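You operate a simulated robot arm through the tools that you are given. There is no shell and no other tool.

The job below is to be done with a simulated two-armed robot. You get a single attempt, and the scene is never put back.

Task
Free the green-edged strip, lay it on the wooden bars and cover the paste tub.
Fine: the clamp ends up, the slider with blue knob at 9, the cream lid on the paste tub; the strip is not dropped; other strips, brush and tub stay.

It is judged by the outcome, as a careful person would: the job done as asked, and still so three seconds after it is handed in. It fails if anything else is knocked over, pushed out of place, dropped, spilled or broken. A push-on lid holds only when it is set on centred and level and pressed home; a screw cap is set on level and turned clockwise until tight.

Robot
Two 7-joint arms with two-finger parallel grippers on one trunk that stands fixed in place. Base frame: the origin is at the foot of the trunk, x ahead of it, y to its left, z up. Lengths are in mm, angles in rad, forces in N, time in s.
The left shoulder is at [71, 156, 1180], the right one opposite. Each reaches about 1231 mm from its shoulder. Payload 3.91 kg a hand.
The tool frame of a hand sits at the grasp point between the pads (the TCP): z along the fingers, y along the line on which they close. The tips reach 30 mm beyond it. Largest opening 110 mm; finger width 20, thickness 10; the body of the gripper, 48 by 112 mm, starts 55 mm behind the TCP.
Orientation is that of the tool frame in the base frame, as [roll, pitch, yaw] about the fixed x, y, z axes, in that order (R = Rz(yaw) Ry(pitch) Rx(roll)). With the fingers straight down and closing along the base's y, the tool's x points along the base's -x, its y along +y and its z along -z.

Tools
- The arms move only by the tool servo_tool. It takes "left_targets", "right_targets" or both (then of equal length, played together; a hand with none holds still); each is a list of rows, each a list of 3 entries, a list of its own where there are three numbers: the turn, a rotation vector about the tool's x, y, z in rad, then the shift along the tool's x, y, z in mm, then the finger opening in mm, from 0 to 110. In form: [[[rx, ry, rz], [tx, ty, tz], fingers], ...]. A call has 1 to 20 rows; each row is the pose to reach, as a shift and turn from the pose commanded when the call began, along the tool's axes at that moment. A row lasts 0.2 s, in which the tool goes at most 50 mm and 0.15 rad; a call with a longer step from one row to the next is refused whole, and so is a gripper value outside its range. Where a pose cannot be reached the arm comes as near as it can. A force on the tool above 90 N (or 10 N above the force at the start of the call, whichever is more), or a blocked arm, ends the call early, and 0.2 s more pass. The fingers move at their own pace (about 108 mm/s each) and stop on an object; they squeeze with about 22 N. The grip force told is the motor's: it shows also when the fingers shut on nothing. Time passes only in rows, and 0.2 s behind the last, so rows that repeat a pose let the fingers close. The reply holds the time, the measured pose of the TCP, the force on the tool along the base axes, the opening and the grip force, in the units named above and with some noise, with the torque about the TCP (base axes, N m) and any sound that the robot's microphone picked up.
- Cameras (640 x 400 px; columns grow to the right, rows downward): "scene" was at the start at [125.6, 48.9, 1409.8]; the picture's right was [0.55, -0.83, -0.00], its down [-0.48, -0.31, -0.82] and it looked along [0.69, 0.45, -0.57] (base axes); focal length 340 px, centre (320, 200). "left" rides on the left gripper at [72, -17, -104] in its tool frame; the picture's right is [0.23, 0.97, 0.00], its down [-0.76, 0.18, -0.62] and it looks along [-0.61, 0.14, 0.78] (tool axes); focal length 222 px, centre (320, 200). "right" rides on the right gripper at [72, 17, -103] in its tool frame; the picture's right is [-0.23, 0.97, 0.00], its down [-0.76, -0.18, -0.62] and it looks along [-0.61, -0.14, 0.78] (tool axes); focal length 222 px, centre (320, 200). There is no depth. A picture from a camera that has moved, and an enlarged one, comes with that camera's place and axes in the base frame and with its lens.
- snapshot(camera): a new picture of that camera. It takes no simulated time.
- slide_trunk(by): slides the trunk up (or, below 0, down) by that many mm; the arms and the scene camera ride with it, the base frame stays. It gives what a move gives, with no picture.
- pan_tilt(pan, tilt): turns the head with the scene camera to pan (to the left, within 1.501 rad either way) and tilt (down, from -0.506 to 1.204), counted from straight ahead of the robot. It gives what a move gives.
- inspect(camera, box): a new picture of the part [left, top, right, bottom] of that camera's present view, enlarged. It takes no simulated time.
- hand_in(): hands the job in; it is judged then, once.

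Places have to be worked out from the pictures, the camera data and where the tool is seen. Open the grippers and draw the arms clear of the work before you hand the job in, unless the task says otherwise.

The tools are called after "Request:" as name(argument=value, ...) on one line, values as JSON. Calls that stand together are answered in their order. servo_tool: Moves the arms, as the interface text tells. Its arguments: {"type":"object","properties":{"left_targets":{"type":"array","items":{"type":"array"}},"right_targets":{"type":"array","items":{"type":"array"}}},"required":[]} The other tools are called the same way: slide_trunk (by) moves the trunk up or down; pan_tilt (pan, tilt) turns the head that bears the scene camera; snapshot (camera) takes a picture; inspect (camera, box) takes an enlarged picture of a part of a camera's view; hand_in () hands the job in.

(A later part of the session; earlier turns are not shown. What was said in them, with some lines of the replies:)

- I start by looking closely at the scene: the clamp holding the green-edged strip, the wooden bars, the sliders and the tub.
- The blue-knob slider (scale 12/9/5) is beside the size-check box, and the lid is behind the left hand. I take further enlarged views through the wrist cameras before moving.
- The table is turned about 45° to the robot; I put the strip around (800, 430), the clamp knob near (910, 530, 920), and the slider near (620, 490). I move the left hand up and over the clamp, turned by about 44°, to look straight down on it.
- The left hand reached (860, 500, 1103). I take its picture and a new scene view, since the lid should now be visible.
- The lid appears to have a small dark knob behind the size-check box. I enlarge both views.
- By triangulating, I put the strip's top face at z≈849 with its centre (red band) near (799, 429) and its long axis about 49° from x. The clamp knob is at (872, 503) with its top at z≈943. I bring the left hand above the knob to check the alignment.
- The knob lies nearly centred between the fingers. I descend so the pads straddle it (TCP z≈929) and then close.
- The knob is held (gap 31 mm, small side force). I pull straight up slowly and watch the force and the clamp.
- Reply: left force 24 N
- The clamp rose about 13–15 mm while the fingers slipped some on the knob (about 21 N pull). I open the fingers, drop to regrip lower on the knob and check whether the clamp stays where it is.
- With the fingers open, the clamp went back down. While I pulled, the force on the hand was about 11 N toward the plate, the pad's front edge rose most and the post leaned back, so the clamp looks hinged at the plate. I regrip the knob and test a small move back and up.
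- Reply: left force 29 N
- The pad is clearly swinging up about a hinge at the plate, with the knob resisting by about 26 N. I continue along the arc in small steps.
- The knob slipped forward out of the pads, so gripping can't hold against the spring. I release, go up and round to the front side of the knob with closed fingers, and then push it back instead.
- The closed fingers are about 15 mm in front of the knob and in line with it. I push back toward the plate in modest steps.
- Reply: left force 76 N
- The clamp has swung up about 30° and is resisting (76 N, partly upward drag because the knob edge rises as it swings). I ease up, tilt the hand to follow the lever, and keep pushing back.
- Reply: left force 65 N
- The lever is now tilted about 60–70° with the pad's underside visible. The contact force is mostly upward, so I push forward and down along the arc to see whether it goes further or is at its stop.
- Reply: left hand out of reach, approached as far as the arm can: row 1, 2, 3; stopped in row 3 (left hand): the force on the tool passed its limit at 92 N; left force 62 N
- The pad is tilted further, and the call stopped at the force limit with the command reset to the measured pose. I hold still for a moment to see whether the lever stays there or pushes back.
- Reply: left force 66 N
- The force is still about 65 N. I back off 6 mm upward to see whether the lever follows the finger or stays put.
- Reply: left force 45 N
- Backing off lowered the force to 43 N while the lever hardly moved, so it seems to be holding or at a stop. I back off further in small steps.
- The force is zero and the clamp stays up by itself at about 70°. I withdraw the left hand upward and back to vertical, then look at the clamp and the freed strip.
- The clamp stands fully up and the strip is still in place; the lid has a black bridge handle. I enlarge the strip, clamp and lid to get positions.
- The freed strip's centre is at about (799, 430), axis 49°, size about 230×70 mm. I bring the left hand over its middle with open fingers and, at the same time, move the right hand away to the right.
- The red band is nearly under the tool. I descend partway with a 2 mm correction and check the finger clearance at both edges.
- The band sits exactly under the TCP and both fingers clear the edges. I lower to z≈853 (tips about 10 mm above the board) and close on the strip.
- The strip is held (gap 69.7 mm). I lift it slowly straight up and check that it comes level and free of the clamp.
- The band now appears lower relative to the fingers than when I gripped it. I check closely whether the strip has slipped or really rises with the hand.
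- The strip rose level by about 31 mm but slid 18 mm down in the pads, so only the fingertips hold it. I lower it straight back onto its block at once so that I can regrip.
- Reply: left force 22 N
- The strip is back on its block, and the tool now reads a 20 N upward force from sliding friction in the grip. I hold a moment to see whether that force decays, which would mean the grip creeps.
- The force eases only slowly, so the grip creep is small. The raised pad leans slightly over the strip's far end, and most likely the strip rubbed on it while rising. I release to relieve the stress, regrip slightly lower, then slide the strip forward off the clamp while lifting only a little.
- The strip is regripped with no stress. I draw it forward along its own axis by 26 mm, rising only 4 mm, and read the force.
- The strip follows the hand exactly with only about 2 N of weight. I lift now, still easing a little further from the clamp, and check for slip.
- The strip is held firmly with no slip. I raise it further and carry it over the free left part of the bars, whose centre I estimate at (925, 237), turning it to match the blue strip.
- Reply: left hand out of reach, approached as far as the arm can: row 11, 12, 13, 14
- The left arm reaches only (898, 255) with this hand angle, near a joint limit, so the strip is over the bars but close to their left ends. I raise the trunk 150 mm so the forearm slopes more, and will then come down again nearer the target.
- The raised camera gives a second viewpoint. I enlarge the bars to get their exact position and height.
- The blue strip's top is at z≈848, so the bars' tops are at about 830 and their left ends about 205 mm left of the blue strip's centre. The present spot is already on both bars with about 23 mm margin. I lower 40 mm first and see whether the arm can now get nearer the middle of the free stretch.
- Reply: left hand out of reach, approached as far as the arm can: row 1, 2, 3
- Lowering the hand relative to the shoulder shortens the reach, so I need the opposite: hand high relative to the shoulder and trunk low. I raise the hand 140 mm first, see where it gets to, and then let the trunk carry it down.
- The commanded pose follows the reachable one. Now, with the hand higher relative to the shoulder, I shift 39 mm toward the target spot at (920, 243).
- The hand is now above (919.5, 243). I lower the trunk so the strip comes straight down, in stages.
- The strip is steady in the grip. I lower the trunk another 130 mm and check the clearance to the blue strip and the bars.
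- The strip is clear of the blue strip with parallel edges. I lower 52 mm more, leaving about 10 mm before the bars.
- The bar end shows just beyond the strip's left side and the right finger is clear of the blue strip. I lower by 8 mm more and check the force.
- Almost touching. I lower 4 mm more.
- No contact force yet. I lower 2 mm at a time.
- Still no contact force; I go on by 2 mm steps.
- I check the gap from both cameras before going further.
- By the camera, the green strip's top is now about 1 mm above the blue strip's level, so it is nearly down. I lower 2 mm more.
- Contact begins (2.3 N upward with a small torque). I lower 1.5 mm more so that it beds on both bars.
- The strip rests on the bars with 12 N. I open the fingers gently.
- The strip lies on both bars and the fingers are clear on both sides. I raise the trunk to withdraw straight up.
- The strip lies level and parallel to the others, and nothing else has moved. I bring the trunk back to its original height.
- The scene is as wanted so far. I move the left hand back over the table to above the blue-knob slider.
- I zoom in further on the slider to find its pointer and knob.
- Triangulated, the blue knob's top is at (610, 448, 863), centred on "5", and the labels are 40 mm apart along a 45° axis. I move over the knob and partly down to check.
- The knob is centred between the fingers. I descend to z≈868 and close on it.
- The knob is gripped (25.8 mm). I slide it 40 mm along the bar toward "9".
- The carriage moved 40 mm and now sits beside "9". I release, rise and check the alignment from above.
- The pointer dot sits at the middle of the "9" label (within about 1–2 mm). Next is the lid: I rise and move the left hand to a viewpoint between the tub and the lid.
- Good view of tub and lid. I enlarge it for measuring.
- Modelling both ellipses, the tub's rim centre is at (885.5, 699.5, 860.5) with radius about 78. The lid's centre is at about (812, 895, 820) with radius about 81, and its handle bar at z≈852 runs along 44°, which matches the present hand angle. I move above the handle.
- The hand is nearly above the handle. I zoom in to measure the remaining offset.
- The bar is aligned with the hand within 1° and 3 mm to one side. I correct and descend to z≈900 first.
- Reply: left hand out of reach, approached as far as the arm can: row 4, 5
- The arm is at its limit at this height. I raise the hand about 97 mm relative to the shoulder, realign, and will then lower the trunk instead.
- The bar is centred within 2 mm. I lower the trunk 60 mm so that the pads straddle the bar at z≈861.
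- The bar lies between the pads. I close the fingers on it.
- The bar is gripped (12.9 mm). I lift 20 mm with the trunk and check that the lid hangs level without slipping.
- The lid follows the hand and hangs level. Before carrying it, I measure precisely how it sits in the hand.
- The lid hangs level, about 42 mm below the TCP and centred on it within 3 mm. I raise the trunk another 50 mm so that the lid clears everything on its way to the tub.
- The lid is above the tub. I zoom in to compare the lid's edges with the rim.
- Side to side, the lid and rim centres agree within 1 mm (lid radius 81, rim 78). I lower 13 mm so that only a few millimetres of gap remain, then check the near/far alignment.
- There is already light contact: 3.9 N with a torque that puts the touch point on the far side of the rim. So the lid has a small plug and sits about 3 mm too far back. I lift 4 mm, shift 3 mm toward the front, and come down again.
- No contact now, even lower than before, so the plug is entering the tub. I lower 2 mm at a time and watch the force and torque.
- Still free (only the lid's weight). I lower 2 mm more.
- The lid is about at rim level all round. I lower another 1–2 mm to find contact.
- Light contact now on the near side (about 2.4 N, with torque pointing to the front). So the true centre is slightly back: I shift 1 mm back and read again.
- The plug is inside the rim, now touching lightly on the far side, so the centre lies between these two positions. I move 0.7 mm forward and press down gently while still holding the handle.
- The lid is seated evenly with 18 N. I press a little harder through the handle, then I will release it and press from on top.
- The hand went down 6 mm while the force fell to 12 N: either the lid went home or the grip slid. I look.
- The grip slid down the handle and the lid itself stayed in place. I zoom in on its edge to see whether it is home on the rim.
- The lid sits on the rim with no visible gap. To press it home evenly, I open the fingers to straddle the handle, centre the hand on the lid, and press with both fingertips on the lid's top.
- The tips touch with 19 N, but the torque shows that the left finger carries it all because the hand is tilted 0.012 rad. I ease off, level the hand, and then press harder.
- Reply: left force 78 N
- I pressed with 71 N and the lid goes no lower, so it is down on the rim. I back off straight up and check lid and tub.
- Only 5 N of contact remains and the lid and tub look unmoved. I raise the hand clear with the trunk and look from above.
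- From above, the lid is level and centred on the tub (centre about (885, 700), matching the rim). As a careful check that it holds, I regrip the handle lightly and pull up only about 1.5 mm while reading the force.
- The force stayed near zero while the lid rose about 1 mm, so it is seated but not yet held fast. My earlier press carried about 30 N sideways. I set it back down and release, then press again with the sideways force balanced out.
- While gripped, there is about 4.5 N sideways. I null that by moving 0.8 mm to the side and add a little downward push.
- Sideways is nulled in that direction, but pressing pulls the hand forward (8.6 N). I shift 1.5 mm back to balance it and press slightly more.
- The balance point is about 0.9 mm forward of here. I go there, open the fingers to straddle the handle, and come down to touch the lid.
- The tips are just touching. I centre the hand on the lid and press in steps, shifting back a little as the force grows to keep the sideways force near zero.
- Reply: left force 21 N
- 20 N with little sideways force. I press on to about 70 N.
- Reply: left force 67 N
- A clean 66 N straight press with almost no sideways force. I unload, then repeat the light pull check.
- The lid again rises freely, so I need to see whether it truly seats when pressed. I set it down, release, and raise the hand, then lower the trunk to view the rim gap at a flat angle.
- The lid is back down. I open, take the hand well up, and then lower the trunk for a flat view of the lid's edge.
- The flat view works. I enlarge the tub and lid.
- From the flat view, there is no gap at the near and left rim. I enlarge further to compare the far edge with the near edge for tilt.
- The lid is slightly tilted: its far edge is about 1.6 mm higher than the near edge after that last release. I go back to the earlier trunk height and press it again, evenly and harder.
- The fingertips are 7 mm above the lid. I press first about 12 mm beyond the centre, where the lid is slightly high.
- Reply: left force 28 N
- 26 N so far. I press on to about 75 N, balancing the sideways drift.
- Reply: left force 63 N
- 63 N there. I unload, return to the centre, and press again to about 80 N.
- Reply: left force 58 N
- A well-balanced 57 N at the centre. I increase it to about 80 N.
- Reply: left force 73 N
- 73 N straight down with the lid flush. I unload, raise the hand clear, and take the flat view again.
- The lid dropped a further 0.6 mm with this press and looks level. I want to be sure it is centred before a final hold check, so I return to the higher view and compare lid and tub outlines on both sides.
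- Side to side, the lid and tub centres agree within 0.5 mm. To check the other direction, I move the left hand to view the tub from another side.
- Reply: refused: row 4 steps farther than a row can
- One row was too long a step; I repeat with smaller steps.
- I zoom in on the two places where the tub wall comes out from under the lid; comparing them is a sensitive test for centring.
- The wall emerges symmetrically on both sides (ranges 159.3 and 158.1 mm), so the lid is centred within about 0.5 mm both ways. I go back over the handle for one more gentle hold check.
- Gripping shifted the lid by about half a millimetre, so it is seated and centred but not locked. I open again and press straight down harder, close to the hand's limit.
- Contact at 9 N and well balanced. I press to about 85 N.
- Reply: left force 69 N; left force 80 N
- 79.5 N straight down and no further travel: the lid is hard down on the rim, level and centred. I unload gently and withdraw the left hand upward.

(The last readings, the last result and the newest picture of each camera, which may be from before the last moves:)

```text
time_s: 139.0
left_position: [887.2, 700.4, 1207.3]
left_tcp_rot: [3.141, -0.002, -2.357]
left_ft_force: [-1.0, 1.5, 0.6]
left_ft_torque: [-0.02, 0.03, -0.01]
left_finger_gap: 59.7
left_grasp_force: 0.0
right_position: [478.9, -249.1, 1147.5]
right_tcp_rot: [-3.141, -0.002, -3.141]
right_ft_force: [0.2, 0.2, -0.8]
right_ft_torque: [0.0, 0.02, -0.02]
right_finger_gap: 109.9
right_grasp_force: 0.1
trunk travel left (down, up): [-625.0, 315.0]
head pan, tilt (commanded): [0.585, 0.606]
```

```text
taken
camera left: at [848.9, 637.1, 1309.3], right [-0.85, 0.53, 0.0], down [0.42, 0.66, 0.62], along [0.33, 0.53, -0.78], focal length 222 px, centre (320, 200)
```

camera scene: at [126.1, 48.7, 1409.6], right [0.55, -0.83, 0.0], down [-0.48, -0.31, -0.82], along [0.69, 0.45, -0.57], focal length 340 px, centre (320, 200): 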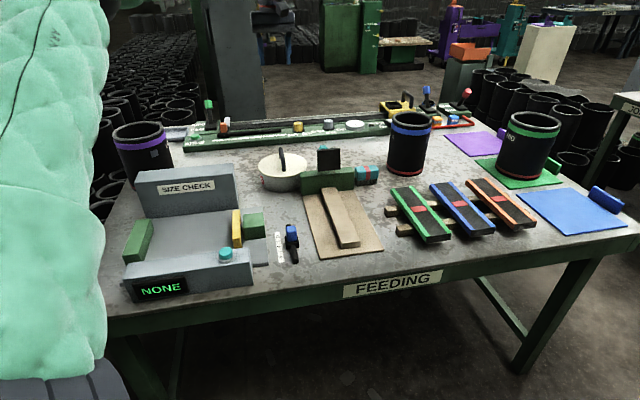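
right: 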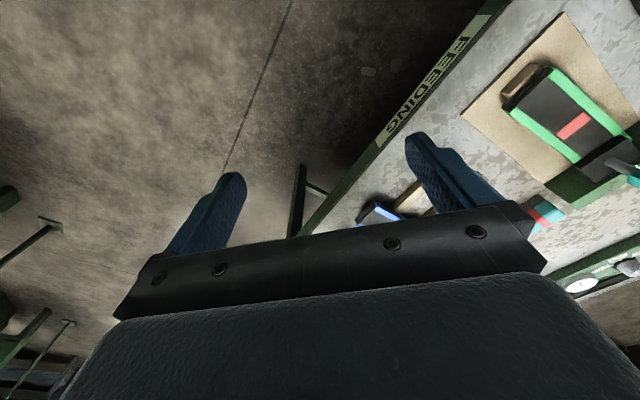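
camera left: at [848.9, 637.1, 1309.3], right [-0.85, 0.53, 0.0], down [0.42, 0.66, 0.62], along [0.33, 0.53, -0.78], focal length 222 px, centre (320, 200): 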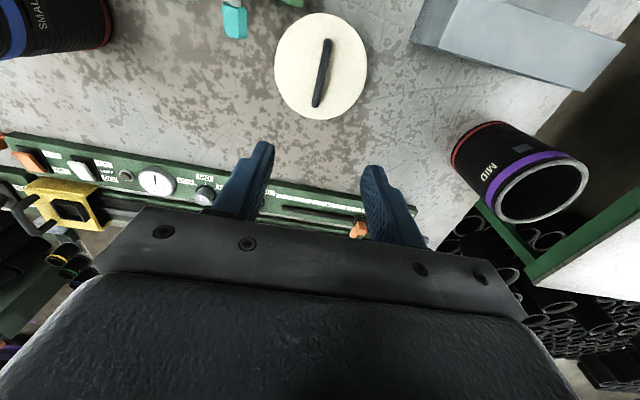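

Everything is in place in the overview. I make final close checks: tub and lid against the first picture, the clamp, slider and strip.

Request:
inspect(camera="scene", box=[190, 130, 310, 205])

Request:
inspect(camera="scene", box=[240, 130, 400, 230])

Request:
inspect(camera="scene", box=[380, 150, 540, 250])

Request:
inspect(camera="scene", box=[265, 220, 315, 270])

```text
5.33 times, centred on (250, 168) of scene
camera zoom: at [126.1, 48.7, 1409.6], right [0.55, -0.83, 0.0], down [-0.48, -0.31, -0.82], along [0.69, 0.45, -0.57], focal length 1811 px, centre (693, 373)
```

zoom: 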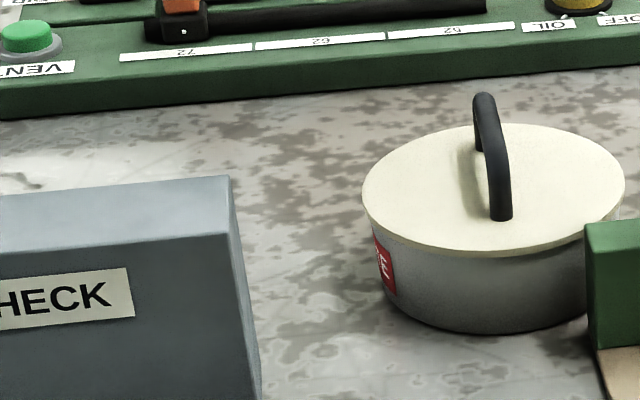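

```text
4.00 times, centred on (320, 180) of scene
camera zoom: at [126.1, 48.7, 1409.6], right [0.55, -0.83, 0.0], down [-0.48, -0.31, -0.82], along [0.69, 0.45, -0.57], focal length 1358 px, centre (320, 280)
```

zoom: 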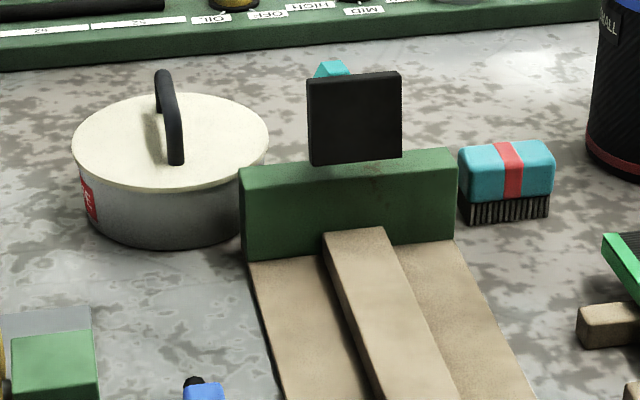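

```text
4.00 times, centred on (460, 200) of scene
camera zoom: at [126.1, 48.7, 1409.6], right [0.55, -0.83, 0.0], down [-0.48, -0.31, -0.82], along [0.69, 0.45, -0.57], focal length 1358 px, centre (-240, 200)
```

zoom: 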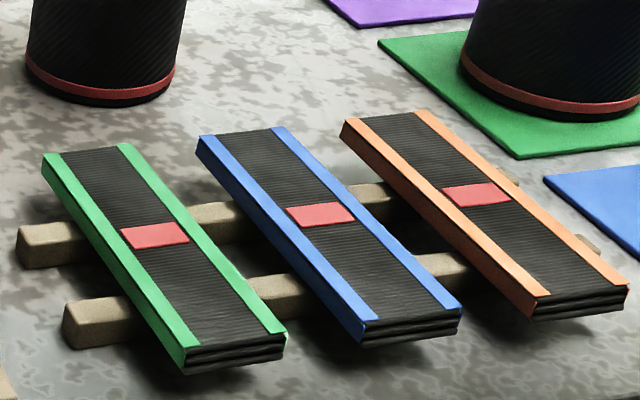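

```text
8.00 times, centred on (290, 245) of scene
camera zoom: at [126.1, 48.7, 1409.6], right [0.55, -0.83, 0.0], down [-0.48, -0.31, -0.82], along [0.69, 0.45, -0.57], focal length 2717 px, centre (560, -160)
```

zoom: 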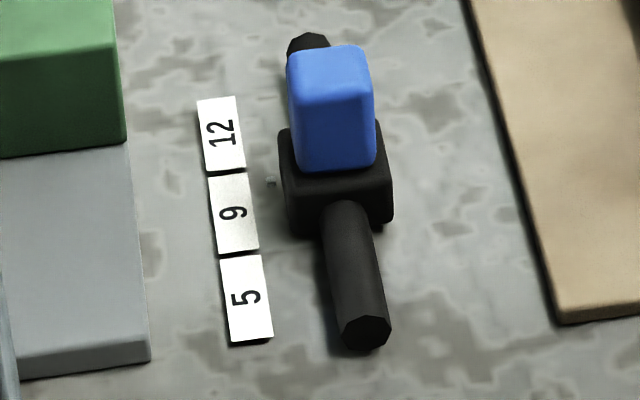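

The strip lies level on both bars beside the others, the clamp is up, the slider's pointer is at 9, and the lid is level on the tub. The brush and tub are where they were at the start. I draw the left arm clear and open its fingers.

Request:
servo_tool(left_targets=[[[0, 0, 0], [30, 10, 0], 70], [[0, 0, 0], [70, 22, 0], 80], [[0, 0, 0], [112, 36, 0], 90], [[0, 0, 0], [154, 49, 0], 100], [[0, 0, 0], [196, 63, 0], 110], [[0, 0, 0], [238, 76, 0], 110], [[0, 0, 0], [280, 89, 0], 110], [[0, 0, 0], [322, 103, 0], 110], [[0, 0, 0], [364, 116, 0], 110], [[0, 0, 0], [406, 130, 0], 110], [[0, 0, 0], [448, 143, 0], 110], [[0, 0, 0], [490, 156, 0], 110], [[0, 0, 0], [515, 165, 0], 110], [[0, 0, 0], [515, 165, 0], 110]])

Request:
snapshot(camera="scene")

Request:
inspect(camera="scene", box=[230, 125, 370, 215])

```text
time_s: 142.0
left_position: [407.3, 455.7, 1208.8]
left_tcp_rot: [3.14, -0.002, -2.357]
left_ft_force: [-0.4, -0.7, -0.7]
left_ft_torque: [0.0, -0.01, -0.03]
left_finger_gap: 110.0
left_grasp_force: 0.1
right_position: [478.4, -249.1, 1148.3]
right_tcp_rot: [3.141, -0.003, 3.141]
right_ft_force: [0.7, 0.7, -0.1]
right_ft_torque: [-0.03, 0.0, -0.02]
right_finger_gap: 110.4
right_grasp_force: 0.2
trunk travel left (down, up): [-625.0, 315.0]
head pan, tilt (commanded): [0.585, 0.606]
```

```text
taken
camera scene: at [126.0, 49.1, 1409.7], right [0.55, -0.83, 0.0], down [-0.48, -0.31, -0.82], along [0.69, 0.45, -0.57], focal length 340 px, centre (320, 200)
```

scene: 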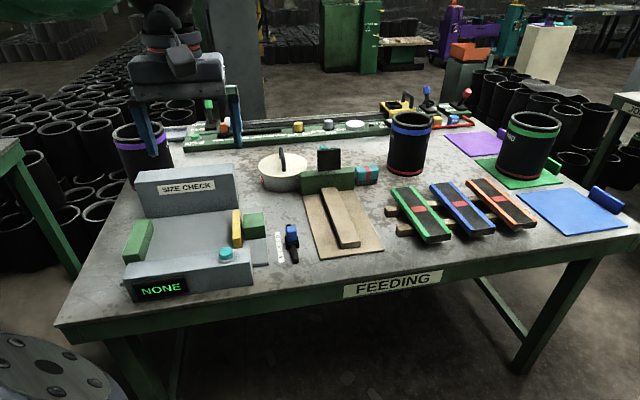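

```text
4.44 times, centred on (300, 170) of scene
camera zoom: at [126.0, 49.1, 1409.7], right [0.55, -0.83, 0.0], down [-0.48, -0.31, -0.82], along [0.69, 0.45, -0.57], focal length 1509 px, centre (409, 333)
```

zoom: 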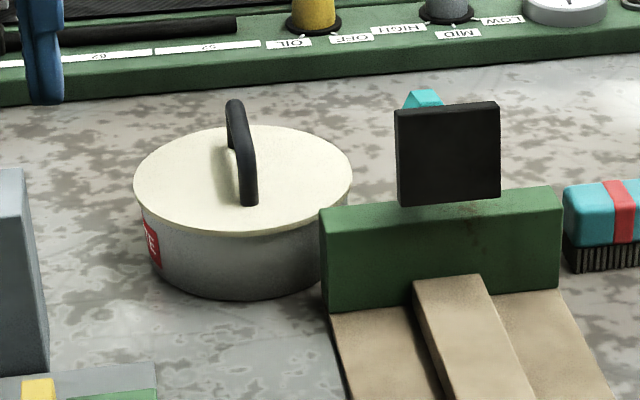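

Both arms are clear and both grippers are open. The clamp is up, the green-edged strip lies on the bars, the blue-knob slider is at 9 and the lid sits level on the tub; nothing else has moved. I hand the job in.

Request:
hand_in()

```text
The job is handed in.
```

The job is handed in and everything you asked for is in place. The one open question is whether the lid is gripped by the tub or just resting on it.

- **Clamp:** it is swung fully up and stays there on its own. It is hinged at the plate, so I pushed the lever back rather than pulling it up.
- **Strip:** the green-edged strip lies level across both wooden bars, parallel to the blue one. On my first lift it slid about 18 mm down in the fingers. I set it straight back on its block, gripped it again and carried it over without dropping it.
- **Slider:** the blue knob's pointer is at the middle of the 9, within about 1–2 mm.
- **Lid:** the cream lid is centred on the tub to about 0.5 mm and looks level. I pressed it down several times, the last time with about 80 N, until it would go no further. In two earlier checks it lifted freely off the tub under a light pull, and I did not pull it again after that last press.
- **The rest:** the other strips, the brush and the tub looked unmoved when I compared them with the first pictures. Both grippers are open and both arms are clear of the work.
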